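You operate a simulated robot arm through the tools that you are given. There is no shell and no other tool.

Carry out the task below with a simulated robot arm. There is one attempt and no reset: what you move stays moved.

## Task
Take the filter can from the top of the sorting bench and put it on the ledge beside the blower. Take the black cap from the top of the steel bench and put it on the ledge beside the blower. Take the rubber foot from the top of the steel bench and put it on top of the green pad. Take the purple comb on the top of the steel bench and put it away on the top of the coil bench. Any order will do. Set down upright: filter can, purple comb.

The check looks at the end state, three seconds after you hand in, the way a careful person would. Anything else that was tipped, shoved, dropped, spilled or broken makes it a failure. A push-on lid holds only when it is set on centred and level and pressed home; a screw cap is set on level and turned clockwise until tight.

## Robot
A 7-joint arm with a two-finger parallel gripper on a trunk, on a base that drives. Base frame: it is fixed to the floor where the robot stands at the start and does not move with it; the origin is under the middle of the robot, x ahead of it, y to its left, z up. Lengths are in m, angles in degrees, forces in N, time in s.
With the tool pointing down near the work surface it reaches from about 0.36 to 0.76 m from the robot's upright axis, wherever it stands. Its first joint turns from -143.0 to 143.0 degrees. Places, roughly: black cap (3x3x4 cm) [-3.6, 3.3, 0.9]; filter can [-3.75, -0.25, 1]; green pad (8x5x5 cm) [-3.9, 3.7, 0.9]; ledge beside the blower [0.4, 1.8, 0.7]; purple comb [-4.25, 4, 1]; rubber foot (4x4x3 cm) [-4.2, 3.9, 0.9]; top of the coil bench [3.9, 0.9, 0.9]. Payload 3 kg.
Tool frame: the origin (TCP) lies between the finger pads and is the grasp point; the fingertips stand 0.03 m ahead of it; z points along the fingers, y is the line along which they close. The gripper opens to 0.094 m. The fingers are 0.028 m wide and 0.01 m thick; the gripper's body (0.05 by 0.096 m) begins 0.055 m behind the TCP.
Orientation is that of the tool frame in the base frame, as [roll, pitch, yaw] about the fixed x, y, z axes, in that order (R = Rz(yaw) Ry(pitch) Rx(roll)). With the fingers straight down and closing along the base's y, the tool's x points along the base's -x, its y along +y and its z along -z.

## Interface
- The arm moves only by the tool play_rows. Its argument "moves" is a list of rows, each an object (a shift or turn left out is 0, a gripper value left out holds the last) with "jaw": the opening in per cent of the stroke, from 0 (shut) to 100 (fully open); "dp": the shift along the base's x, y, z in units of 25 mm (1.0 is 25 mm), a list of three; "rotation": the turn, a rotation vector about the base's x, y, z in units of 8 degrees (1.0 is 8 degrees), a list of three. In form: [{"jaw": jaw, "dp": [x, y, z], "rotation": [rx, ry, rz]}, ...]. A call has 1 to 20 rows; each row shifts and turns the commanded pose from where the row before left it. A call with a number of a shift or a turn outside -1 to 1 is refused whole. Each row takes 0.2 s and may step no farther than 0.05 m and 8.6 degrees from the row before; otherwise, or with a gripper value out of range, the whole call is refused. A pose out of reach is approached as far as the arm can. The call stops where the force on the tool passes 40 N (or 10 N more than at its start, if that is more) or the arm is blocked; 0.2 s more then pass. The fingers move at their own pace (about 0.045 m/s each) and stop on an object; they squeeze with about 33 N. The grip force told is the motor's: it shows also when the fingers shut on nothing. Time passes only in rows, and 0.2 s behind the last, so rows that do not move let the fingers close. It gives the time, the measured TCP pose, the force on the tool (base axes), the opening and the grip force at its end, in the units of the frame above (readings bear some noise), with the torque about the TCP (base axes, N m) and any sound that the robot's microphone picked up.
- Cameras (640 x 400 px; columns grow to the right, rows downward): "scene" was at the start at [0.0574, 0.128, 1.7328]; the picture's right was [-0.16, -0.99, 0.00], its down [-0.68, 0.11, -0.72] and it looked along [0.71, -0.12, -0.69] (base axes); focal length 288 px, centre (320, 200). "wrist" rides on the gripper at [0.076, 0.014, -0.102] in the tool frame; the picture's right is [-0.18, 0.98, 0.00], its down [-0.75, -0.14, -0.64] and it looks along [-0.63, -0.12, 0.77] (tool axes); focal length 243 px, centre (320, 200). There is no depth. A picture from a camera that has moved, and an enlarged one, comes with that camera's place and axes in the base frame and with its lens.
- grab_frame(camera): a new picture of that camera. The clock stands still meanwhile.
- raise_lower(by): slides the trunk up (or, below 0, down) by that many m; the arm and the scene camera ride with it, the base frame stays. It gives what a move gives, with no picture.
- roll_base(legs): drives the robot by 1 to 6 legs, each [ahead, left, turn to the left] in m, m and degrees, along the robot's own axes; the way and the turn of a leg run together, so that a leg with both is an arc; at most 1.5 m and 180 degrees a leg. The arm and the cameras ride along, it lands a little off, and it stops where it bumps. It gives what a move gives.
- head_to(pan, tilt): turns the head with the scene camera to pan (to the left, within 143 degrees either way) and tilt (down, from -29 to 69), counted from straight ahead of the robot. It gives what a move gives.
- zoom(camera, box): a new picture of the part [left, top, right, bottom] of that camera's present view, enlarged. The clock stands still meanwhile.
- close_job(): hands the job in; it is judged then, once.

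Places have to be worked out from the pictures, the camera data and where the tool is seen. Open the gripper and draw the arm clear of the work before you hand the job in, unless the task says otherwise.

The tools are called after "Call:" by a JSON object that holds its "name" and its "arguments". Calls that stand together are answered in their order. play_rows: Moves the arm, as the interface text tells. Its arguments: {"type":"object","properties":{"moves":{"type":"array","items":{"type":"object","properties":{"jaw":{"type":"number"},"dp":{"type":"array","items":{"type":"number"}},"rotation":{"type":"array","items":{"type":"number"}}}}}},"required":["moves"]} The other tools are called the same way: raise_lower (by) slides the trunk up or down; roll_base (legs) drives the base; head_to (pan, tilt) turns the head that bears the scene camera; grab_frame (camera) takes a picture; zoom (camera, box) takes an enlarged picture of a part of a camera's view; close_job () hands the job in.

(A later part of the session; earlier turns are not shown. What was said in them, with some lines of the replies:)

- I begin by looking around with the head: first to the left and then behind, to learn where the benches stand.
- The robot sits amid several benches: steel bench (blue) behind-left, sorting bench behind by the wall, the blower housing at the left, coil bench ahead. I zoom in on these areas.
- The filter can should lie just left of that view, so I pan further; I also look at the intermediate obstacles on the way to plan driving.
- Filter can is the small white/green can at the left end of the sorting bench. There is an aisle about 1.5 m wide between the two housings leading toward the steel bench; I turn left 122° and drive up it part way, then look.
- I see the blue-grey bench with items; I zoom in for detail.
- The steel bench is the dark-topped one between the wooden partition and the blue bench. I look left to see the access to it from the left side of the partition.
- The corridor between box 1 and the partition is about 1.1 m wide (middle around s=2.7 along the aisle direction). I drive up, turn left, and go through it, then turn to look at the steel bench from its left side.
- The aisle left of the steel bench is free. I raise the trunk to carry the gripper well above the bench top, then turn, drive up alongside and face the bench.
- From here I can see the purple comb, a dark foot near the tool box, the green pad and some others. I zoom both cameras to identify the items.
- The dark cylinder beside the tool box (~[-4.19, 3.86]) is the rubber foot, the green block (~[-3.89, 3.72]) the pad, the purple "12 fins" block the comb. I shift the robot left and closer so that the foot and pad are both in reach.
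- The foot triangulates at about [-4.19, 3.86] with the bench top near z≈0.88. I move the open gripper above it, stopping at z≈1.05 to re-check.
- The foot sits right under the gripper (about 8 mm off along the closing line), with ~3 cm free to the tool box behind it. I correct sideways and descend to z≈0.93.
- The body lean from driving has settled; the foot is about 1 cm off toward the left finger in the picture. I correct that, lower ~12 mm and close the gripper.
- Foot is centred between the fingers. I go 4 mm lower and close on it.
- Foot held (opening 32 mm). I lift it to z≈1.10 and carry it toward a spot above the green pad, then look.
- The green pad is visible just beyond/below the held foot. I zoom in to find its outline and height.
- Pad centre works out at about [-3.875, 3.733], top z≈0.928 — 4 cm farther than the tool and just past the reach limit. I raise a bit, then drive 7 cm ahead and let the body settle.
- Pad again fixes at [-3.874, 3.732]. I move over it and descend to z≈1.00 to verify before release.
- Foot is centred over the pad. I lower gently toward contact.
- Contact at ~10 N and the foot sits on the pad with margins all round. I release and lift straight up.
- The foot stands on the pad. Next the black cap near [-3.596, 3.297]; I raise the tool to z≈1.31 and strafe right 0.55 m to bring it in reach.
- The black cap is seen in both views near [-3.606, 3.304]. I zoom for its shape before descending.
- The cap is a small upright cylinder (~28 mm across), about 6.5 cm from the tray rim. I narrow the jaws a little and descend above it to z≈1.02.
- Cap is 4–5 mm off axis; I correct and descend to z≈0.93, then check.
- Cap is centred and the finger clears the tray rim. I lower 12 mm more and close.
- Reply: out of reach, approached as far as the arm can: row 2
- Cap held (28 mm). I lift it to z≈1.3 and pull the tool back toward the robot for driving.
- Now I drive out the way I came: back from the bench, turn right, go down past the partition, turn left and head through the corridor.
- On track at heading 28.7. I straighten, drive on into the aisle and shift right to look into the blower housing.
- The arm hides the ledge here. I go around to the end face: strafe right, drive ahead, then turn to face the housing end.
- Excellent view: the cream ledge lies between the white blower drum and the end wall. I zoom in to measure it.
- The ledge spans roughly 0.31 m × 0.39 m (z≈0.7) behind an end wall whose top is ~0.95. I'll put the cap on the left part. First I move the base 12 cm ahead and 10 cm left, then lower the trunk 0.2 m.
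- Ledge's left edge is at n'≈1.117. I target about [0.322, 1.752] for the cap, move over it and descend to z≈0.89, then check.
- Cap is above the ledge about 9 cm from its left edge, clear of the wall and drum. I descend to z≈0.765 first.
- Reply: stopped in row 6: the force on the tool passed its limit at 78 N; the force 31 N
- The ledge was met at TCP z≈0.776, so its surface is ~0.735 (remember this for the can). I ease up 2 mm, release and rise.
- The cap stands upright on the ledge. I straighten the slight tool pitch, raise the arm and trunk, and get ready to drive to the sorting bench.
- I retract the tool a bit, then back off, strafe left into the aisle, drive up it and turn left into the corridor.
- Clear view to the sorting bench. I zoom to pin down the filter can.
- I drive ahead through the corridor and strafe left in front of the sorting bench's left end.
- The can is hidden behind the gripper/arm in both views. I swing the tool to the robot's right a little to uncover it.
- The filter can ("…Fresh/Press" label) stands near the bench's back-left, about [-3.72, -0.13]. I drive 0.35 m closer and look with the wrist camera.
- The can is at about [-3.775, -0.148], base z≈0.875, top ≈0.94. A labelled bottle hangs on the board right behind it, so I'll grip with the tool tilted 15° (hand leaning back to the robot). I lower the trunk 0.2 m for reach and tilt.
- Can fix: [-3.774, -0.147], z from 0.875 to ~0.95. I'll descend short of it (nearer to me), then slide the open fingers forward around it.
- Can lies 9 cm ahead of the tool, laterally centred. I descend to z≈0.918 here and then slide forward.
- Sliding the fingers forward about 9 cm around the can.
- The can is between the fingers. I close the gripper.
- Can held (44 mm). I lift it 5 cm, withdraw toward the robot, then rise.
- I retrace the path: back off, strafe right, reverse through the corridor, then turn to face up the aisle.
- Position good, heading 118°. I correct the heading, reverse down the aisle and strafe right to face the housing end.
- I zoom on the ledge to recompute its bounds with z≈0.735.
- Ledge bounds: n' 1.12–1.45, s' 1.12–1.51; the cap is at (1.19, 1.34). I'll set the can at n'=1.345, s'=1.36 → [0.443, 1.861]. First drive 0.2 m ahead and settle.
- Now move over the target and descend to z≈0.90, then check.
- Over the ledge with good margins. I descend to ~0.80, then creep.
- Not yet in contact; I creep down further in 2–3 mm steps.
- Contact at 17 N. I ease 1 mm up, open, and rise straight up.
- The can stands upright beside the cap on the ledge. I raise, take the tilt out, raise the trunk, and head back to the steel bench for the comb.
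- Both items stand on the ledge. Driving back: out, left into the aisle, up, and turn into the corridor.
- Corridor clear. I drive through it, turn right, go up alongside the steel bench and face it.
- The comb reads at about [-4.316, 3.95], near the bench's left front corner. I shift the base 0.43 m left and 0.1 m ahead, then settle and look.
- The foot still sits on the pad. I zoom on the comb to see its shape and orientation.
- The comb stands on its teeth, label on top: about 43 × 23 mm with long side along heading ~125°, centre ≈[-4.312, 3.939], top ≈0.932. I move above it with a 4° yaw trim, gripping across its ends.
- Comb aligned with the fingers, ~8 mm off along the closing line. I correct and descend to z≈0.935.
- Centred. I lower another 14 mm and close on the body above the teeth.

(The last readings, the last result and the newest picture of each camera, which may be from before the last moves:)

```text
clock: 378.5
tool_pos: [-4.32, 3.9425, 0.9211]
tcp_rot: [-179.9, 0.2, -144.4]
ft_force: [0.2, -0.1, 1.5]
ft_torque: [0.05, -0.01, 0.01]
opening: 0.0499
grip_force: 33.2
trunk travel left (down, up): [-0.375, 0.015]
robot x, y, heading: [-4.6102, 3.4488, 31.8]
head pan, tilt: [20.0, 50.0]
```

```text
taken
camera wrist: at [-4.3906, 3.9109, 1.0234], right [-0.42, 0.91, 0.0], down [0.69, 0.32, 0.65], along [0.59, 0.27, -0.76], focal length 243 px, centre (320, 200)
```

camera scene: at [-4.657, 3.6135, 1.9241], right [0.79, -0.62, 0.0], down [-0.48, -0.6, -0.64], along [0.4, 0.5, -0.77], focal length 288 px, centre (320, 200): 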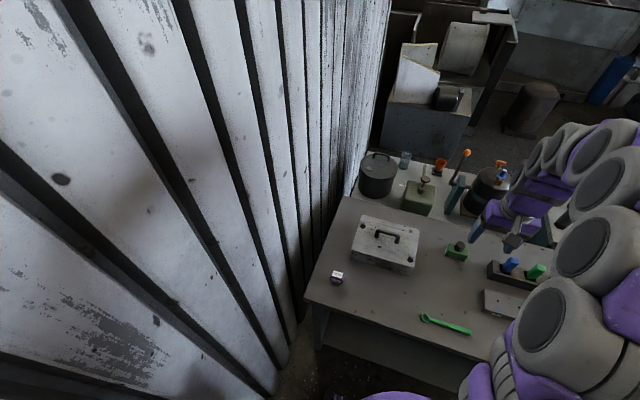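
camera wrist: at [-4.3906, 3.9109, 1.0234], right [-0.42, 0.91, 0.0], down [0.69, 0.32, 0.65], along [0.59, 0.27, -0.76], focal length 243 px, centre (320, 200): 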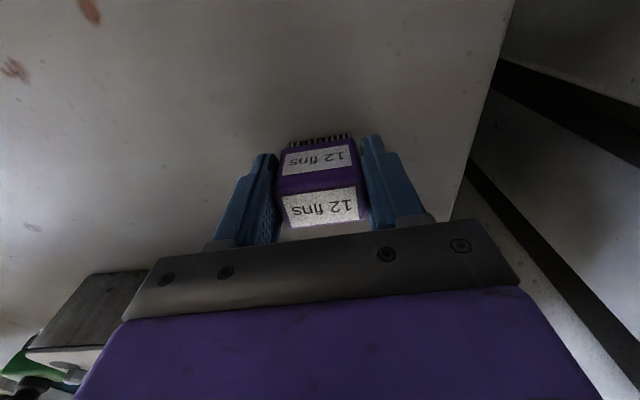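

Comb held (50 mm). I lift to z≈1.32 and bring the tool back to in front of the robot.

Call:
{"name": "play_rows", "arguments": {"moves": [{"dp": [0, 0, 0.5]}, {"dp": [0, 0, 1]}, {"dp": [0, 0, 1]}, {"dp": [0, 0, 1]}, {"dp": [0, 0, 1]}, {"dp": [0, 0, 1]}, {"dp": [0, 0, 1]}, {"dp": [0, 0, 1]}, {"dp": [0, 0, 1]}, {"dp": [0, 0, 1]}, {"dp": [0, 0, 1]}, {"dp": [0, 0, 1]}, {"dp": [0, 0, 1]}, {"dp": [0, 0, 1]}, {"dp": [0, 0, 1]}, {"dp": [0, 0, 1]}, {"dp": [0, 0, 0.5]}]}}

Call:
{"name": "play_rows", "arguments": {"moves": [{"dp": [0.5, -0.85, 0]}, {"dp": [0.5, -0.85, 0]}, {"dp": [0.5, -0.85, 0]}, {"dp": [0.5, -0.85, 0]}, {"dp": [0.5, -0.85, 0]}, {"dp": [0.5, -0.85, 0]}, {"dp": [0.5, -0.85, 0]}, {"dp": [0.5, -0.85, 0]}, {"dp": [0.5, -0.85, 0]}]}}

Call:
{"name": "grab_frame", "arguments": {"camera": "wrist"}}

```text
clock: 382.1
tool_pos: [-4.3182, 3.9434, 1.3212]
tcp_rot: [-179.8, 0.2, -144.4]
ft_force: [0.6, -0.1, -0.2]
ft_torque: [-0.02, 0.0, 0.01]
opening: 0.0498
grip_force: 32.7
trunk travel left (down, up): [-0.375, 0.015]
robot x, y, heading: [-4.6122, 3.4492, 31.8]
head pan, tilt: [20.0, 50.0]
```

```text
clock: 384.1
tool_pos: [-4.2065, 3.7524, 1.3219]
tcp_rot: [-179.9, 0.2, -144.4]
ft_force: [-0.4, 1.3, -1.5]
ft_torque: [-0.03, 0.0, -0.01]
opening: 0.0495
grip_force: 33.0
trunk travel left (down, up): [-0.375, 0.015]
robot x, y, heading: [-4.609, 3.4482, 31.8]
head pan, tilt: [20.0, 50.0]
```

```text
taken
camera wrist: at [-4.277, 3.7196, 1.4231], right [-0.42, 0.91, 0.0], down [0.69, 0.32, 0.65], along [0.58, 0.27, -0.76], focal length 243 px, centre (320, 200)
```

wrist: 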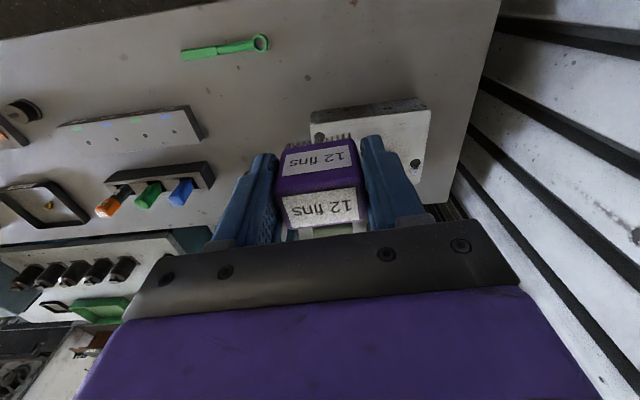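

Driving out again with the comb: back, right, down past the partition, left, into the corridor.

Call:
{"name": "roll_base", "arguments": {"legs": [[-0.15, 0, 0], [0, 0, -90.5], [1.35, 0, 0], [1.3, 0, 0], [0, 0, 90], [1.2, 0, 0]]}}

Call:
{"name": "head_to", "arguments": {"pan": 0, "tilt": 30}}

Call:
{"name": "grab_frame", "arguments": {"camera": "scene"}}

```text
clock: 411.6
tool_pos: [-2.0004, 1.8293, 1.3193]
tcp_rot: [-179.9, 0.2, -148.8]
ft_force: [-0.7, 0.0, -1.2]
ft_torque: [-0.01, -0.01, 0.04]
opening: 0.0494
grip_force: 32.9
trunk travel left (down, up): [-0.375, 0.015]
robot x, y, heading: [-2.4264, 1.5624, 27.4]
head pan, tilt: [20.0, 50.0]
```

```text
clock: 412.5
tool_pos: [-2.0026, 1.828, 1.3213]
tcp_rot: [-179.9, 0.3, -148.9]
ft_force: [0.0, 1.2, -0.9]
ft_torque: [-0.01, 0.02, 0.01]
opening: 0.0496
grip_force: 33.1
trunk travel left (down, up): [-0.375, 0.015]
robot x, y, heading: [-2.4252, 1.5583, 27.2]
head pan, tilt: [0.0, 30.0]
```

```text
taken
camera scene: at [-2.4328, 1.7114, 1.9534], right [0.46, -0.89, 0.0], down [-0.45, -0.23, -0.86], along [0.77, 0.4, -0.5], focal length 288 px, centre (320, 200)
```

scene: 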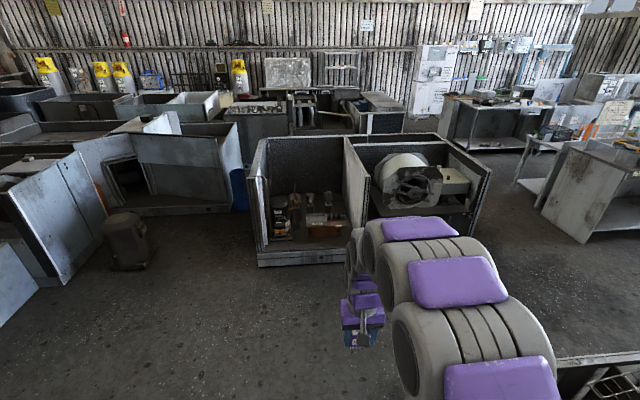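

I straighten the heading, drive into the aisle and strafe right down to its end.

Call:
{"name": "roll_base", "arguments": {"legs": [[0, 0.08, 4], [1.4, 0, 0], [0, -1.1, 0], [0, -1.08, 0]]}}

Call:
{"name": "grab_frame", "arguments": {"camera": "scene"}}

```text
clock: 430.6
tool_pos: [0.284, 0.7666, 1.3214]
tcp_rot: [179.2, 0.4, -145.5]
ft_force: [1.1, -0.2, -1.0]
ft_torque: [0.02, 0.03, -0.02]
opening: 0.0492
grip_force: 32.9
trunk travel left (down, up): [-0.375, 0.015]
robot x, y, heading: [-0.1337, 0.4878, 30.7]
head pan, tilt: [0.0, 30.0]
```

```text
taken
camera scene: at [-0.1375, 0.6211, 1.9551], right [0.51, -0.86, -0.01], down [-0.44, -0.25, -0.86], along [0.74, 0.45, -0.5], focal length 288 px, centre (320, 200)
```

scene: 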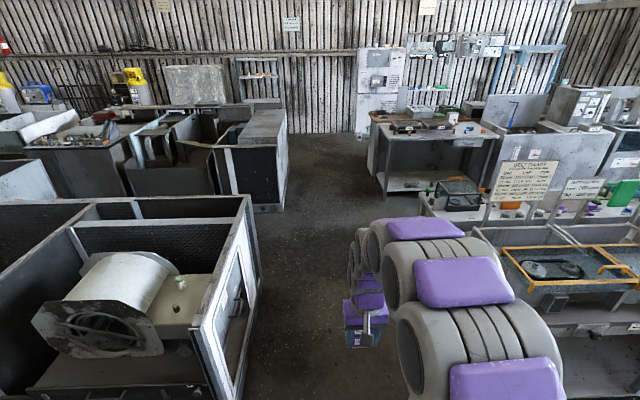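

From here the coil bench is visible ahead with an open floor in front-left. I zoom on it.

Call:
{"name": "zoom", "arguments": {"camera": "scene", "box": [350, 80, 510, 220]}}

```text
2.86 times, centred on (430, 150) of scene
camera zoom: at [-0.1375, 0.6211, 1.9551], right [0.51, -0.86, -0.01], down [-0.44, -0.25, -0.86], along [0.74, 0.45, -0.5], focal length 823 px, centre (6, 343)
```

zoom: 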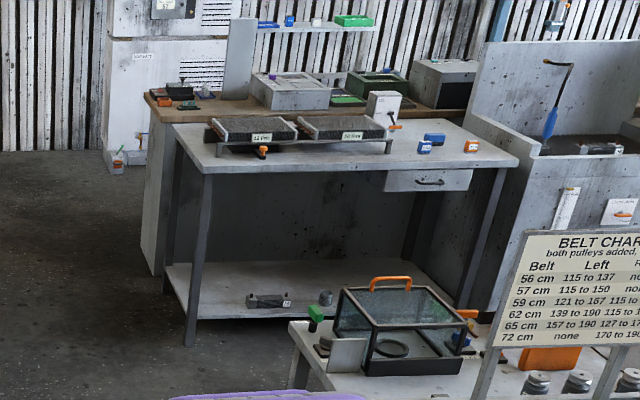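

Coil bench top spans n' 3.39–4.07, s' −0.20…−1.47, with a free strip in front of the coil rack. I drive ahead along the clear lane to its left end and look again.

Call:
{"name": "roll_base", "arguments": {"legs": [[1.1, 0, 0], [1.1, 0, 0], [1.05, 0, 0.5]]}}

Call:
{"name": "head_to", "arguments": {"pan": -50, "tilt": 40}}

Call:
{"name": "grab_frame", "arguments": {"camera": "scene"}}

```text
clock: 446.6
tool_pos: [3.0958, 2.4367, 1.3219]
tcp_rot: [179.6, 0.4, -145.4]
ft_force: [0.9, -0.1, -1.8]
ft_torque: [0.05, 0.03, 0.01]
opening: 0.0495
grip_force: 33.0
trunk travel left (down, up): [-0.375, 0.015]
robot x, y, heading: [2.685, 2.1484, 31.3]
head pan, tilt: [0.0, 30.0]
```

```text
clock: 447.7
tool_pos: [3.0968, 2.4279, 1.3231]
tcp_rot: [179.4, 0.6, -145.4]
ft_force: [0.1, -0.2, -1.5]
ft_torque: [0.01, 0.06, -0.01]
opening: 0.0493
grip_force: 32.7
trunk travel left (down, up): [-0.375, 0.015]
robot x, y, heading: [2.6818, 2.1446, 30.7]
head pan, tilt: [-50.0, 40.0]
```

```text
taken
camera scene: at [2.6764, 2.2185, 1.9386], right [-0.32, -0.95, 0.0], down [-0.61, 0.21, -0.76], along [0.72, -0.25, -0.65], focal length 288 px, centre (320, 200)
```

scene: 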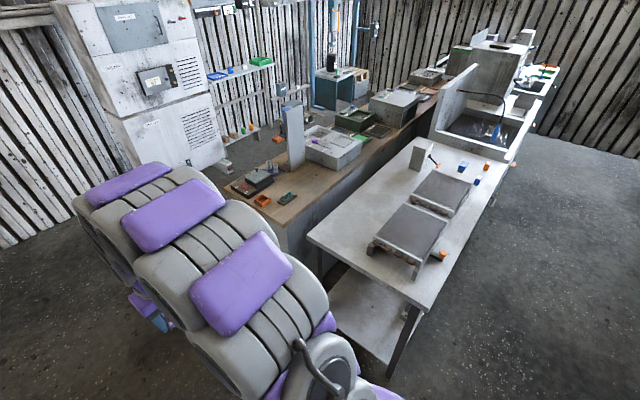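

Clear top view: behind the coil rack there's a free strip (n' 3.80–4.07). I'll set the comb at n'≈3.94, s'≈−0.42. I drive 0.5 m ahead, turn right to face the bench end, and close in.

Call:
{"name": "roll_base", "arguments": {"legs": [[0.5, 0, 0], [0, 0, -89.5], [0.2, 0, 0]]}}

Call:
{"name": "play_rows", "arguments": {"moves": [{"dp": [0, 0, 0]}, {"dp": [0, 0, 0]}, {"dp": [0, 0, 0]}, {"dp": [0, 0, 0]}, {"dp": [0, 0, 0]}, {"dp": [0, 0, 0]}, {"dp": [0, 0, 0]}, {"dp": [0, 0, 0]}, {"dp": [0, 0, 0]}, {"dp": [0, 0, 0]}]}}

Call:
{"name": "head_to", "arguments": {"pan": 10, "tilt": 50}}

Call:
{"name": "grab_frame", "arguments": {"camera": "scene"}}

Call:
{"name": "grab_frame", "arguments": {"camera": "wrist"}}

```text
clock: 455.6
tool_pos: [3.5097, 1.8308, 1.3235]
tcp_rot: [179.5, 0.4, 126.0]
ft_force: [0.1, -0.4, -1.3]
ft_torque: [0.03, -0.01, -0.04]
opening: 0.0495
grip_force: 33.0
trunk travel left (down, up): [-0.375, 0.015]
robot x, y, heading: [3.2123, 2.2351, -57.5]
head pan, tilt: [-50.0, 40.0]
```

```text
clock: 457.8
tool_pos: [3.509, 1.8321, 1.3231]
tcp_rot: [179.5, 0.6, 126.1]
ft_force: [0.0, -0.5, -1.6]
ft_torque: [0.02, -0.03, 0.02]
opening: 0.0494
grip_force: 33.2
trunk travel left (down, up): [-0.375, 0.015]
robot x, y, heading: [3.2146, 2.2357, -57.4]
head pan, tilt: [-50.0, 40.0]
```

```text
clock: 459.1
tool_pos: [3.5095, 1.8321, 1.3223]
tcp_rot: [179.5, 0.6, 126.0]
ft_force: [0.6, -0.2, -1.1]
ft_torque: [0.03, 0.01, 0.03]
opening: 0.0496
grip_force: 32.9
trunk travel left (down, up): [-0.375, 0.015]
robot x, y, heading: [3.2122, 2.2336, -57.5]
head pan, tilt: [10.0, 50.0]
```

```text
taken
camera scene: at [3.3732, 2.2751, 1.924], right [-0.74, -0.67, 0.0], down [-0.52, 0.57, -0.64], along [0.43, -0.47, -0.77], focal length 288 px, centre (320, 200)
```

scene: 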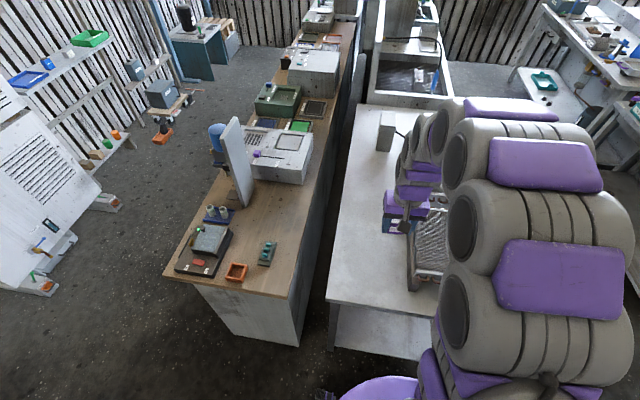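

```text
taken
camera wrist: at [3.4748, 1.9036, 1.4254], right [0.9, 0.43, 0.01], down [0.32, -0.69, 0.65], along [0.28, -0.58, -0.76], focal length 243 px, centre (320, 200)
```

wrist: 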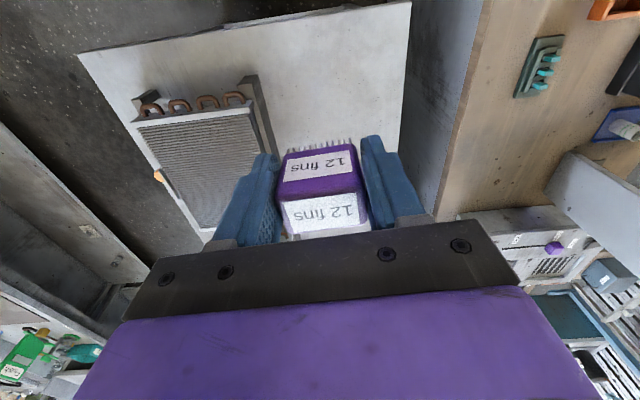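

The free strip beside the rack spans n' 3.82–4.11. Target [3.606, 1.701]. I move over it and descend to z≈1.02, then check.

Call:
{"name": "play_rows", "arguments": {"moves": [{"dp": [0.643, -0.873, 0]}, {"dp": [0.643, -0.873, 0]}, {"dp": [0.643, -0.873, 0]}, {"dp": [0.643, -0.873, 0]}, {"dp": [0.643, -0.873, 0]}, {"dp": [0.643, -0.873, 0]}, {"dp": [0, 0, -1]}, {"dp": [0, 0, -1]}, {"dp": [0, 0, -1]}, {"dp": [0, 0, -1]}, {"dp": [0, 0, -1]}, {"dp": [0, 0, -1]}, {"dp": [0, 0, -1]}, {"dp": [0, 0, -1]}, {"dp": [0, 0, -1]}, {"dp": [0, 0, -1]}, {"dp": [0, 0, -1]}, {"dp": [0, 0, -1]}, {"dp": [0, 0, 0]}]}}

Call:
{"name": "grab_frame", "arguments": {"camera": "wrist"}}

Call:
{"name": "zoom", "arguments": {"camera": "scene", "box": [310, 100, 470, 300]}}

```text
clock: 463.1
tool_pos: [3.607, 1.7025, 1.0238]
tcp_rot: [179.6, 0.5, 126.0]
ft_force: [0.5, 0.5, -1.0]
ft_torque: [-0.01, -0.01, 0.01]
opening: 0.0497
grip_force: 33.3
trunk travel left (down, up): [-0.375, 0.015]
robot x, y, heading: [3.2155, 2.2355, -57.6]
head pan, tilt: [10.0, 50.0]
```

```text
taken
camera wrist: at [3.5725, 1.7737, 1.1262], right [0.9, 0.43, 0.01], down [0.32, -0.69, 0.65], along [0.29, -0.58, -0.76], focal length 243 px, centre (320, 200)
```

wrist: 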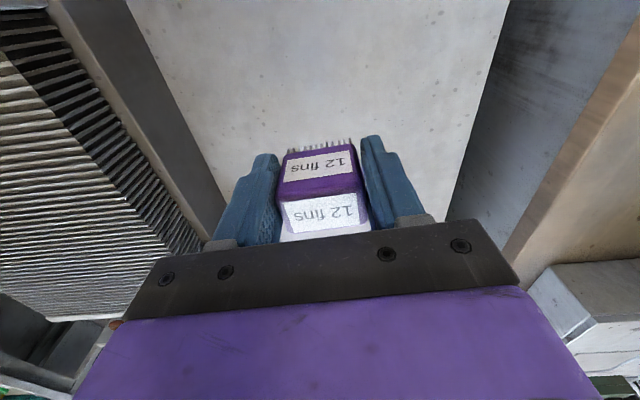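

```text
2.00 times, centred on (390, 200) of scene
camera zoom: at [3.3742, 2.2738, 1.9239], right [-0.74, -0.68, 0.0], down [-0.52, 0.57, -0.64], along [0.43, -0.47, -0.77], focal length 576 px, centre (180, 200)
```

zoom: 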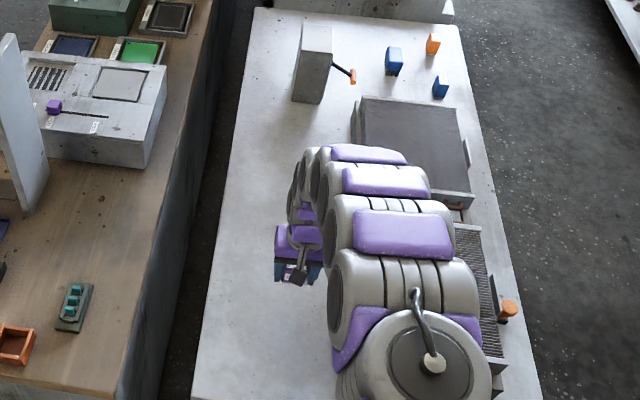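

Good clearance on both sides. I descend to ~0.96 and then creep to contact.

Call:
{"name": "play_rows", "arguments": {"moves": [{"dp": [0, 0, -1]}, {"dp": [0, 0, -1]}, {"dp": [0, 0, -0.4]}, {"dp": [0, 0, 0]}]}}

Call:
{"name": "grab_frame", "arguments": {"camera": "wrist"}}

Call:
{"name": "play_rows", "arguments": {"moves": [{"dp": [0, 0, -0.12]}, {"dp": [0, 0, -0.12]}, {"dp": [0, 0, -0.12]}, {"dp": [0, 0, 0]}]}}

```text
clock: 464.1
tool_pos: [3.6068, 1.7026, 0.9633]
tcp_rot: [179.5, 0.4, 126.0]
ft_force: [-0.2, -0.3, -1.9]
ft_torque: [0.03, 0.02, -0.02]
opening: 0.0497
grip_force: 33.2
trunk travel left (down, up): [-0.375, 0.015]
robot x, y, heading: [3.2142, 2.2391, -57.3]
head pan, tilt: [10.0, 50.0]
```

```text
taken
camera wrist: at [3.5721, 1.773, 1.0647], right [0.9, 0.43, 0.01], down [0.32, -0.69, 0.65], along [0.28, -0.58, -0.76], focal length 243 px, centre (320, 200)
```

wrist: 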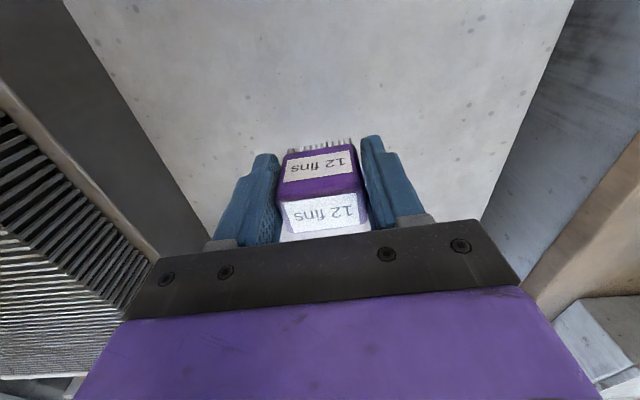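

```text
clock: 465.1
tool_pos: [3.6063, 1.7018, 0.9545]
tcp_rot: [179.4, 0.6, 125.9]
ft_force: [0.1, -0.7, -1.7]
ft_torque: [0.02, -0.01, 0.01]
opening: 0.0494
grip_force: 32.9
trunk travel left (down, up): [-0.375, 0.015]
robot x, y, heading: [3.2111, 2.236, -57.7]
head pan, tilt: [10.0, 50.0]
```

No contact yet at 0.9545; I keep creeping in small steps.

Call:
{"name": "play_rows", "arguments": {"moves": [{"dp": [0, 0, -0.12]}, {"dp": [0, 0, -0.12]}, {"dp": [0, 0, 0]}]}}

Call:
{"name": "play_rows", "arguments": {"moves": [{"dp": [0, 0, -0.1]}, {"dp": [0, 0, -0.1]}, {"dp": [0, 0, 0]}]}}

```text
clock: 465.9
tool_pos: [3.6044, 1.702, 0.9484]
tcp_rot: [179.5, 0.5, 126.1]
ft_force: [-0.4, -0.8, -0.9]
ft_torque: [0.03, 0.01, -0.01]
opening: 0.0492
grip_force: 33.0
trunk travel left (down, up): [-0.375, 0.015]
robot x, y, heading: [3.2134, 2.2357, -57.6]
head pan, tilt: [10.0, 50.0]
```

```text
clock: 466.7
tool_pos: [3.6053, 1.7032, 0.9425]
tcp_rot: [179.5, 0.4, 126.0]
ft_force: [-0.4, 0.6, 0.0]
ft_torque: [0.01, 0.02, 0.02]
opening: 0.0493
grip_force: 33.1
trunk travel left (down, up): [-0.375, 0.015]
robot x, y, heading: [3.214, 2.2352, -57.5]
head pan, tilt: [10.0, 50.0]
```

Still free; a couple of further steps.

Call:
{"name": "play_rows", "arguments": {"moves": [{"dp": [0, 0, -0.1]}, {"dp": [0, 0, -0.1]}, {"dp": [0, 0, 0]}]}}

Call:
{"name": "zoom", "arguments": {"camera": "wrist", "box": [220, 90, 420, 250]}}

```text
clock: 467.5
tool_pos: [3.6067, 1.7024, 0.9376]
tcp_rot: [179.6, 0.5, 126.0]
ft_force: [-0.6, 0.4, -0.3]
ft_torque: [0.02, -0.01, -0.04]
opening: 0.0492
grip_force: 32.6
trunk travel left (down, up): [-0.375, 0.015]
robot x, y, heading: [3.2151, 2.2354, -57.6]
head pan, tilt: [10.0, 50.0]
```

```text
2.50 times, centred on (320, 170) of wrist
camera zoom: at [3.5715, 1.773, 1.0398], right [0.9, 0.43, 0.01], down [0.32, -0.69, 0.65], along [0.28, -0.58, -0.76], focal length 606 px, centre (320, 275)
```

zoom: 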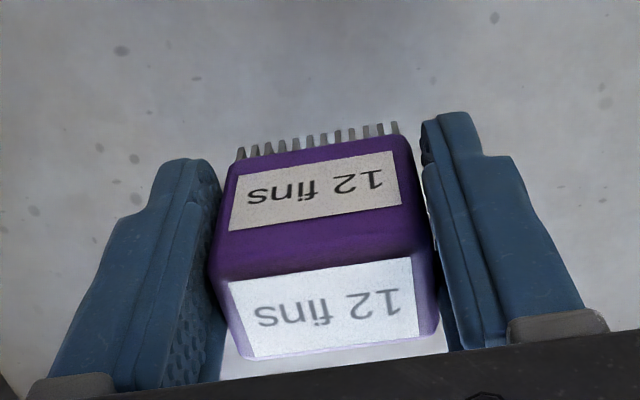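

Teeth not yet touching. I continue in 2.5 mm steps.

Call:
{"name": "play_rows", "arguments": {"moves": [{"dp": [0, 0, -0.1]}, {"dp": [0, 0, -0.1]}, {"dp": [0, 0, 0]}]}}

Call:
{"name": "play_rows", "arguments": {"moves": [{"dp": [0, 0, -0.1]}, {"dp": [0, 0, -0.1]}, {"dp": [0, 0, 0]}]}}

```text
clock: 468.3
tool_pos: [3.6065, 1.703, 0.9337]
tcp_rot: [179.6, 0.4, 126.0]
ft_force: [-0.1, 0.8, -2.3]
ft_torque: [0.01, -0.03, -0.02]
opening: 0.0496
grip_force: 32.9
trunk travel left (down, up): [-0.375, 0.015]
robot x, y, heading: [3.214, 2.2383, -57.4]
head pan, tilt: [10.0, 50.0]
```

```text
clock: 469.1
tool_pos: [3.6052, 1.7028, 0.9275]
tcp_rot: [179.4, 0.6, 126.0]
ft_force: [0.3, 0.0, -1.3]
ft_torque: [0.03, -0.01, -0.01]
opening: 0.0492
grip_force: 33.0
trunk travel left (down, up): [-0.375, 0.015]
robot x, y, heading: [3.2144, 2.2346, -57.3]
head pan, tilt: [10.0, 50.0]
```

Still free at 0.9275; continuing, contact expected soon near 0.92.

Call:
{"name": "play_rows", "arguments": {"moves": [{"dp": [0, 0, -0.1]}, {"dp": [0, 0, -0.1]}, {"dp": [0, 0, 0]}]}}

Call:
{"name": "play_rows", "arguments": {"moves": [{"dp": [0, 0, -0.08]}, {"dp": [0, 0, -0.08]}, {"dp": [0, 0, 0]}]}}

```text
clock: 469.9
tool_pos: [3.6045, 1.7027, 0.9216]
tcp_rot: [179.6, 0.5, 126.1]
ft_force: [0.6, 0.1, -0.5]
ft_torque: [0.02, 0.01, -0.03]
opening: 0.0491
grip_force: 32.8
trunk travel left (down, up): [-0.375, 0.015]
robot x, y, heading: [3.217, 2.2369, -57.2]
head pan, tilt: [10.0, 50.0]
```

```text
clock: 470.7
tool_pos: [3.6051, 1.7025, 0.9208]
tcp_rot: [179.5, 0.7, 126.1]
ft_force: [-0.9, 3.3, 15.1]
ft_torque: [-0.09, 0.32, -0.01]
opening: 0.0494
grip_force: 32.9
trunk travel left (down, up): [-0.375, 0.015]
robot x, y, heading: [3.2159, 2.2385, -57.6]
head pan, tilt: [10.0, 50.0]
```

Contact at z≈0.921 with 15 N. I ease 1 mm, open and rise straight up.

Call:
{"name": "play_rows", "arguments": {"moves": [{"dp": [0, 0, 0.04]}, {"jaw": 60}, {"jaw": 75}, {"jaw": 78}, {"jaw": 78}, {"dp": [0, 0, 0.4]}, {"dp": [0, 0, 0.8]}, {"dp": [0, 0, 1]}, {"dp": [0, 0, 1]}, {"dp": [0, 0, 1]}, {"dp": [0, 0, 1]}, {"dp": [0, 0, 1]}, {"dp": [0, 0, 1]}]}}

Call:
{"name": "grab_frame", "arguments": {"camera": "wrist"}}

```text
clock: 473.5
tool_pos: [3.605, 1.7044, 1.1013]
tcp_rot: [179.6, 0.5, 126.0]
ft_force: [0.9, 0.1, -0.3]
ft_torque: [-0.01, 0.02, -0.01]
opening: 0.0734
grip_force: 0.1
trunk travel left (down, up): [-0.375, 0.015]
robot x, y, heading: [3.2164, 2.2363, -57.5]
head pan, tilt: [10.0, 50.0]
```

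```text
taken
camera wrist: at [3.5702, 1.7748, 1.2032], right [0.9, 0.43, 0.01], down [0.32, -0.69, 0.65], along [0.29, -0.58, -0.76], focal length 243 px, centre (320, 200)
```

wrist: 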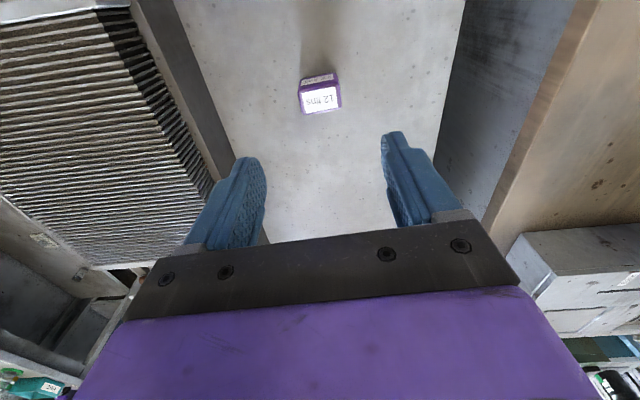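

The comb stands upright on the coil bench. I raise the arm, open the gripper and back the robot away, then verify.

Call:
{"name": "play_rows", "arguments": {"moves": [{"dp": [0, 0, 1], "jaw": 100}, {"dp": [0, 0, 1]}, {"dp": [0, 0, 1]}, {"dp": [0, 0, 1]}, {"dp": [0, 0, 1]}, {"dp": [0, 0, 1]}, {"dp": [0, 0, 1]}, {"dp": [0, 0, 1]}, {"dp": [-0.54, 0.84, 0]}, {"dp": [-0.54, 0.84, 0]}, {"dp": [-0.54, 0.84, 0]}, {"dp": [-0.54, 0.84, 0]}]}}

Call:
{"name": "roll_base", "arguments": {"legs": [[-0.2, 0, 0]]}}

Call:
{"name": "head_to", "arguments": {"pan": 8, "tilt": 40}}

Call:
{"name": "grab_frame", "arguments": {"camera": "scene"}}

Call:
{"name": "zoom", "arguments": {"camera": "scene", "box": [300, 80, 460, 240]}}

```text
clock: 476.1
tool_pos: [3.5525, 1.7871, 1.3004]
tcp_rot: [179.4, 0.7, 126.0]
ft_force: [-0.2, 0.0, -0.2]
ft_torque: [-0.01, -0.01, -0.03]
opening: 0.0937
grip_force: 0.1
trunk travel left (down, up): [-0.375, 0.015]
robot x, y, heading: [3.2128, 2.235, -57.4]
head pan, tilt: [10.0, 50.0]
```

```text
clock: 477.7
tool_pos: [3.4445, 1.9563, 1.3007]
tcp_rot: [179.5, 0.6, 126.1]
ft_force: [-0.1, 0.9, 0.4]
ft_torque: [-0.03, -0.01, 0.01]
opening: 0.094
grip_force: 0.0
trunk travel left (down, up): [-0.375, 0.015]
robot x, y, heading: [3.1087, 2.4023, -57.5]
head pan, tilt: [10.0, 50.0]
```

```text
clock: 478.4
tool_pos: [3.4439, 1.9576, 1.3022]
tcp_rot: [179.4, 0.6, 126.2]
ft_force: [-0.1, 0.0, 0.0]
ft_torque: [0.02, 0.02, -0.03]
opening: 0.094
grip_force: 0.0
trunk travel left (down, up): [-0.375, 0.015]
robot x, y, heading: [3.1042, 2.4047, -57.4]
head pan, tilt: [8.0, 40.0]
```

```text
taken
camera scene: at [3.2698, 2.435, 1.938], right [-0.76, -0.65, 0.0], down [-0.42, 0.49, -0.76], along [0.5, -0.58, -0.65], focal length 288 px, centre (320, 200)
```

scene: 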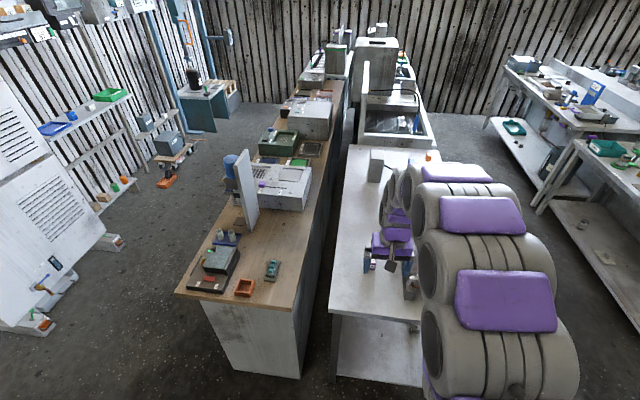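

```text
2.50 times, centred on (380, 160) of scene
camera zoom: at [3.2698, 2.435, 1.938], right [-0.76, -0.65, 0.0], down [-0.42, 0.49, -0.76], along [0.5, -0.58, -0.65], focal length 720 px, centre (170, 300)
```

zoom: 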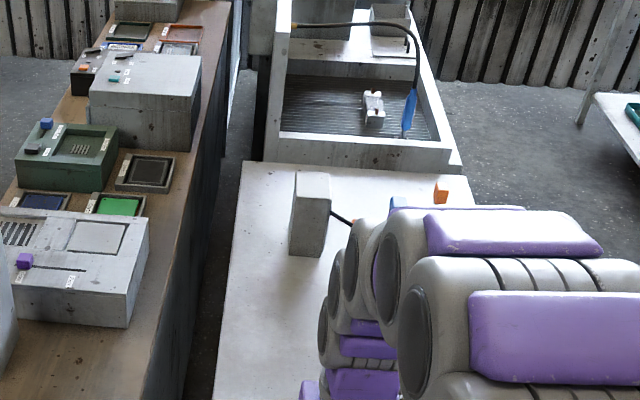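

The comb is hidden behind the gripper in the scene view, so I check with the wrist camera.

Call:
{"name": "grab_frame", "arguments": {"camera": "wrist"}}

Call:
{"name": "head_to", "arguments": {"pan": -120, "tilt": 25}}

Call:
{"name": "grab_frame", "arguments": {"camera": "scene"}}

```text
taken
camera wrist: at [3.4096, 2.0276, 1.4041], right [0.9, 0.43, 0.01], down [0.32, -0.69, 0.65], along [0.29, -0.58, -0.76], focal length 243 px, centre (320, 200)
```

wrist: 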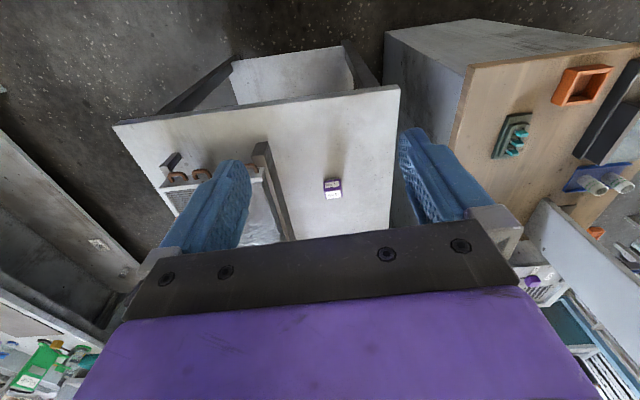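

```text
clock: 480.5
tool_pos: [3.4431, 1.9576, 1.302]
tcp_rot: [179.4, 0.6, 126.1]
ft_force: [-0.3, 0.4, 0.0]
ft_torque: [-0.02, 0.01, -0.01]
opening: 0.0937
grip_force: 0.0
trunk travel left (down, up): [-0.375, 0.015]
robot x, y, heading: [3.1034, 2.4031, -57.3]
head pan, tilt: [-120.0, 25.0]
```

```text
taken
camera scene: at [3.1224, 2.4952, 1.9618], right [-0.05, 1.0, 0.0], down [0.42, 0.02, -0.91], along [-0.91, -0.04, -0.42], focal length 288 px, centre (320, 200)
```

scene: 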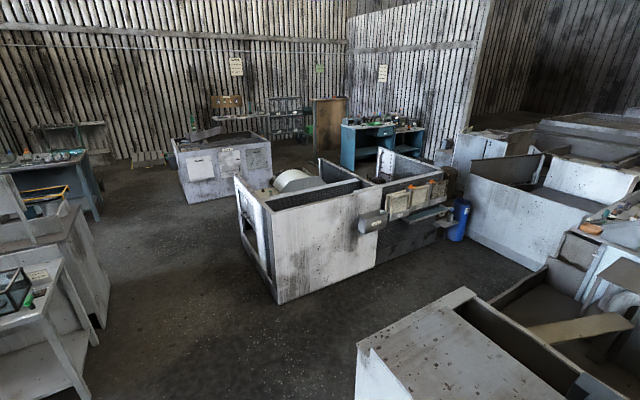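

The comb stands upright on the coil bench. When last seen, the can and cap stood on the ledge and the foot sat on the green pad. The gripper is open and the arm is clear of the work, so I hand in.

Call:
{"name": "close_job", "arguments": {}}

```text
The job is handed in.
```

I moved all four items and handed the job in; the check's verdict did not come back to me.

- **Filter can:** standing upright on the ledge beside the blower.
- **Black cap:** on the same ledge, about 15 cm from the can. When I lowered it, the ledge turned out about 3 cm higher than I had estimated. It was pressed down briefly at a peak of 78 N before I released it, and it stands upright.
- **Rubber foot:** on top of the green pad.
- **Purple comb:** standing upright on its teeth on the coil bench, in the clear strip at the back beside the coil rack.

I saw nothing tipped or shoved, and the base never bumped anything. I last saw the can and cap from the aisle while carrying the comb over, and the foot when I went back for the comb. I checked the comb with the wrist camera just before handing in. The gripper is open and the arm is clear of the benches.
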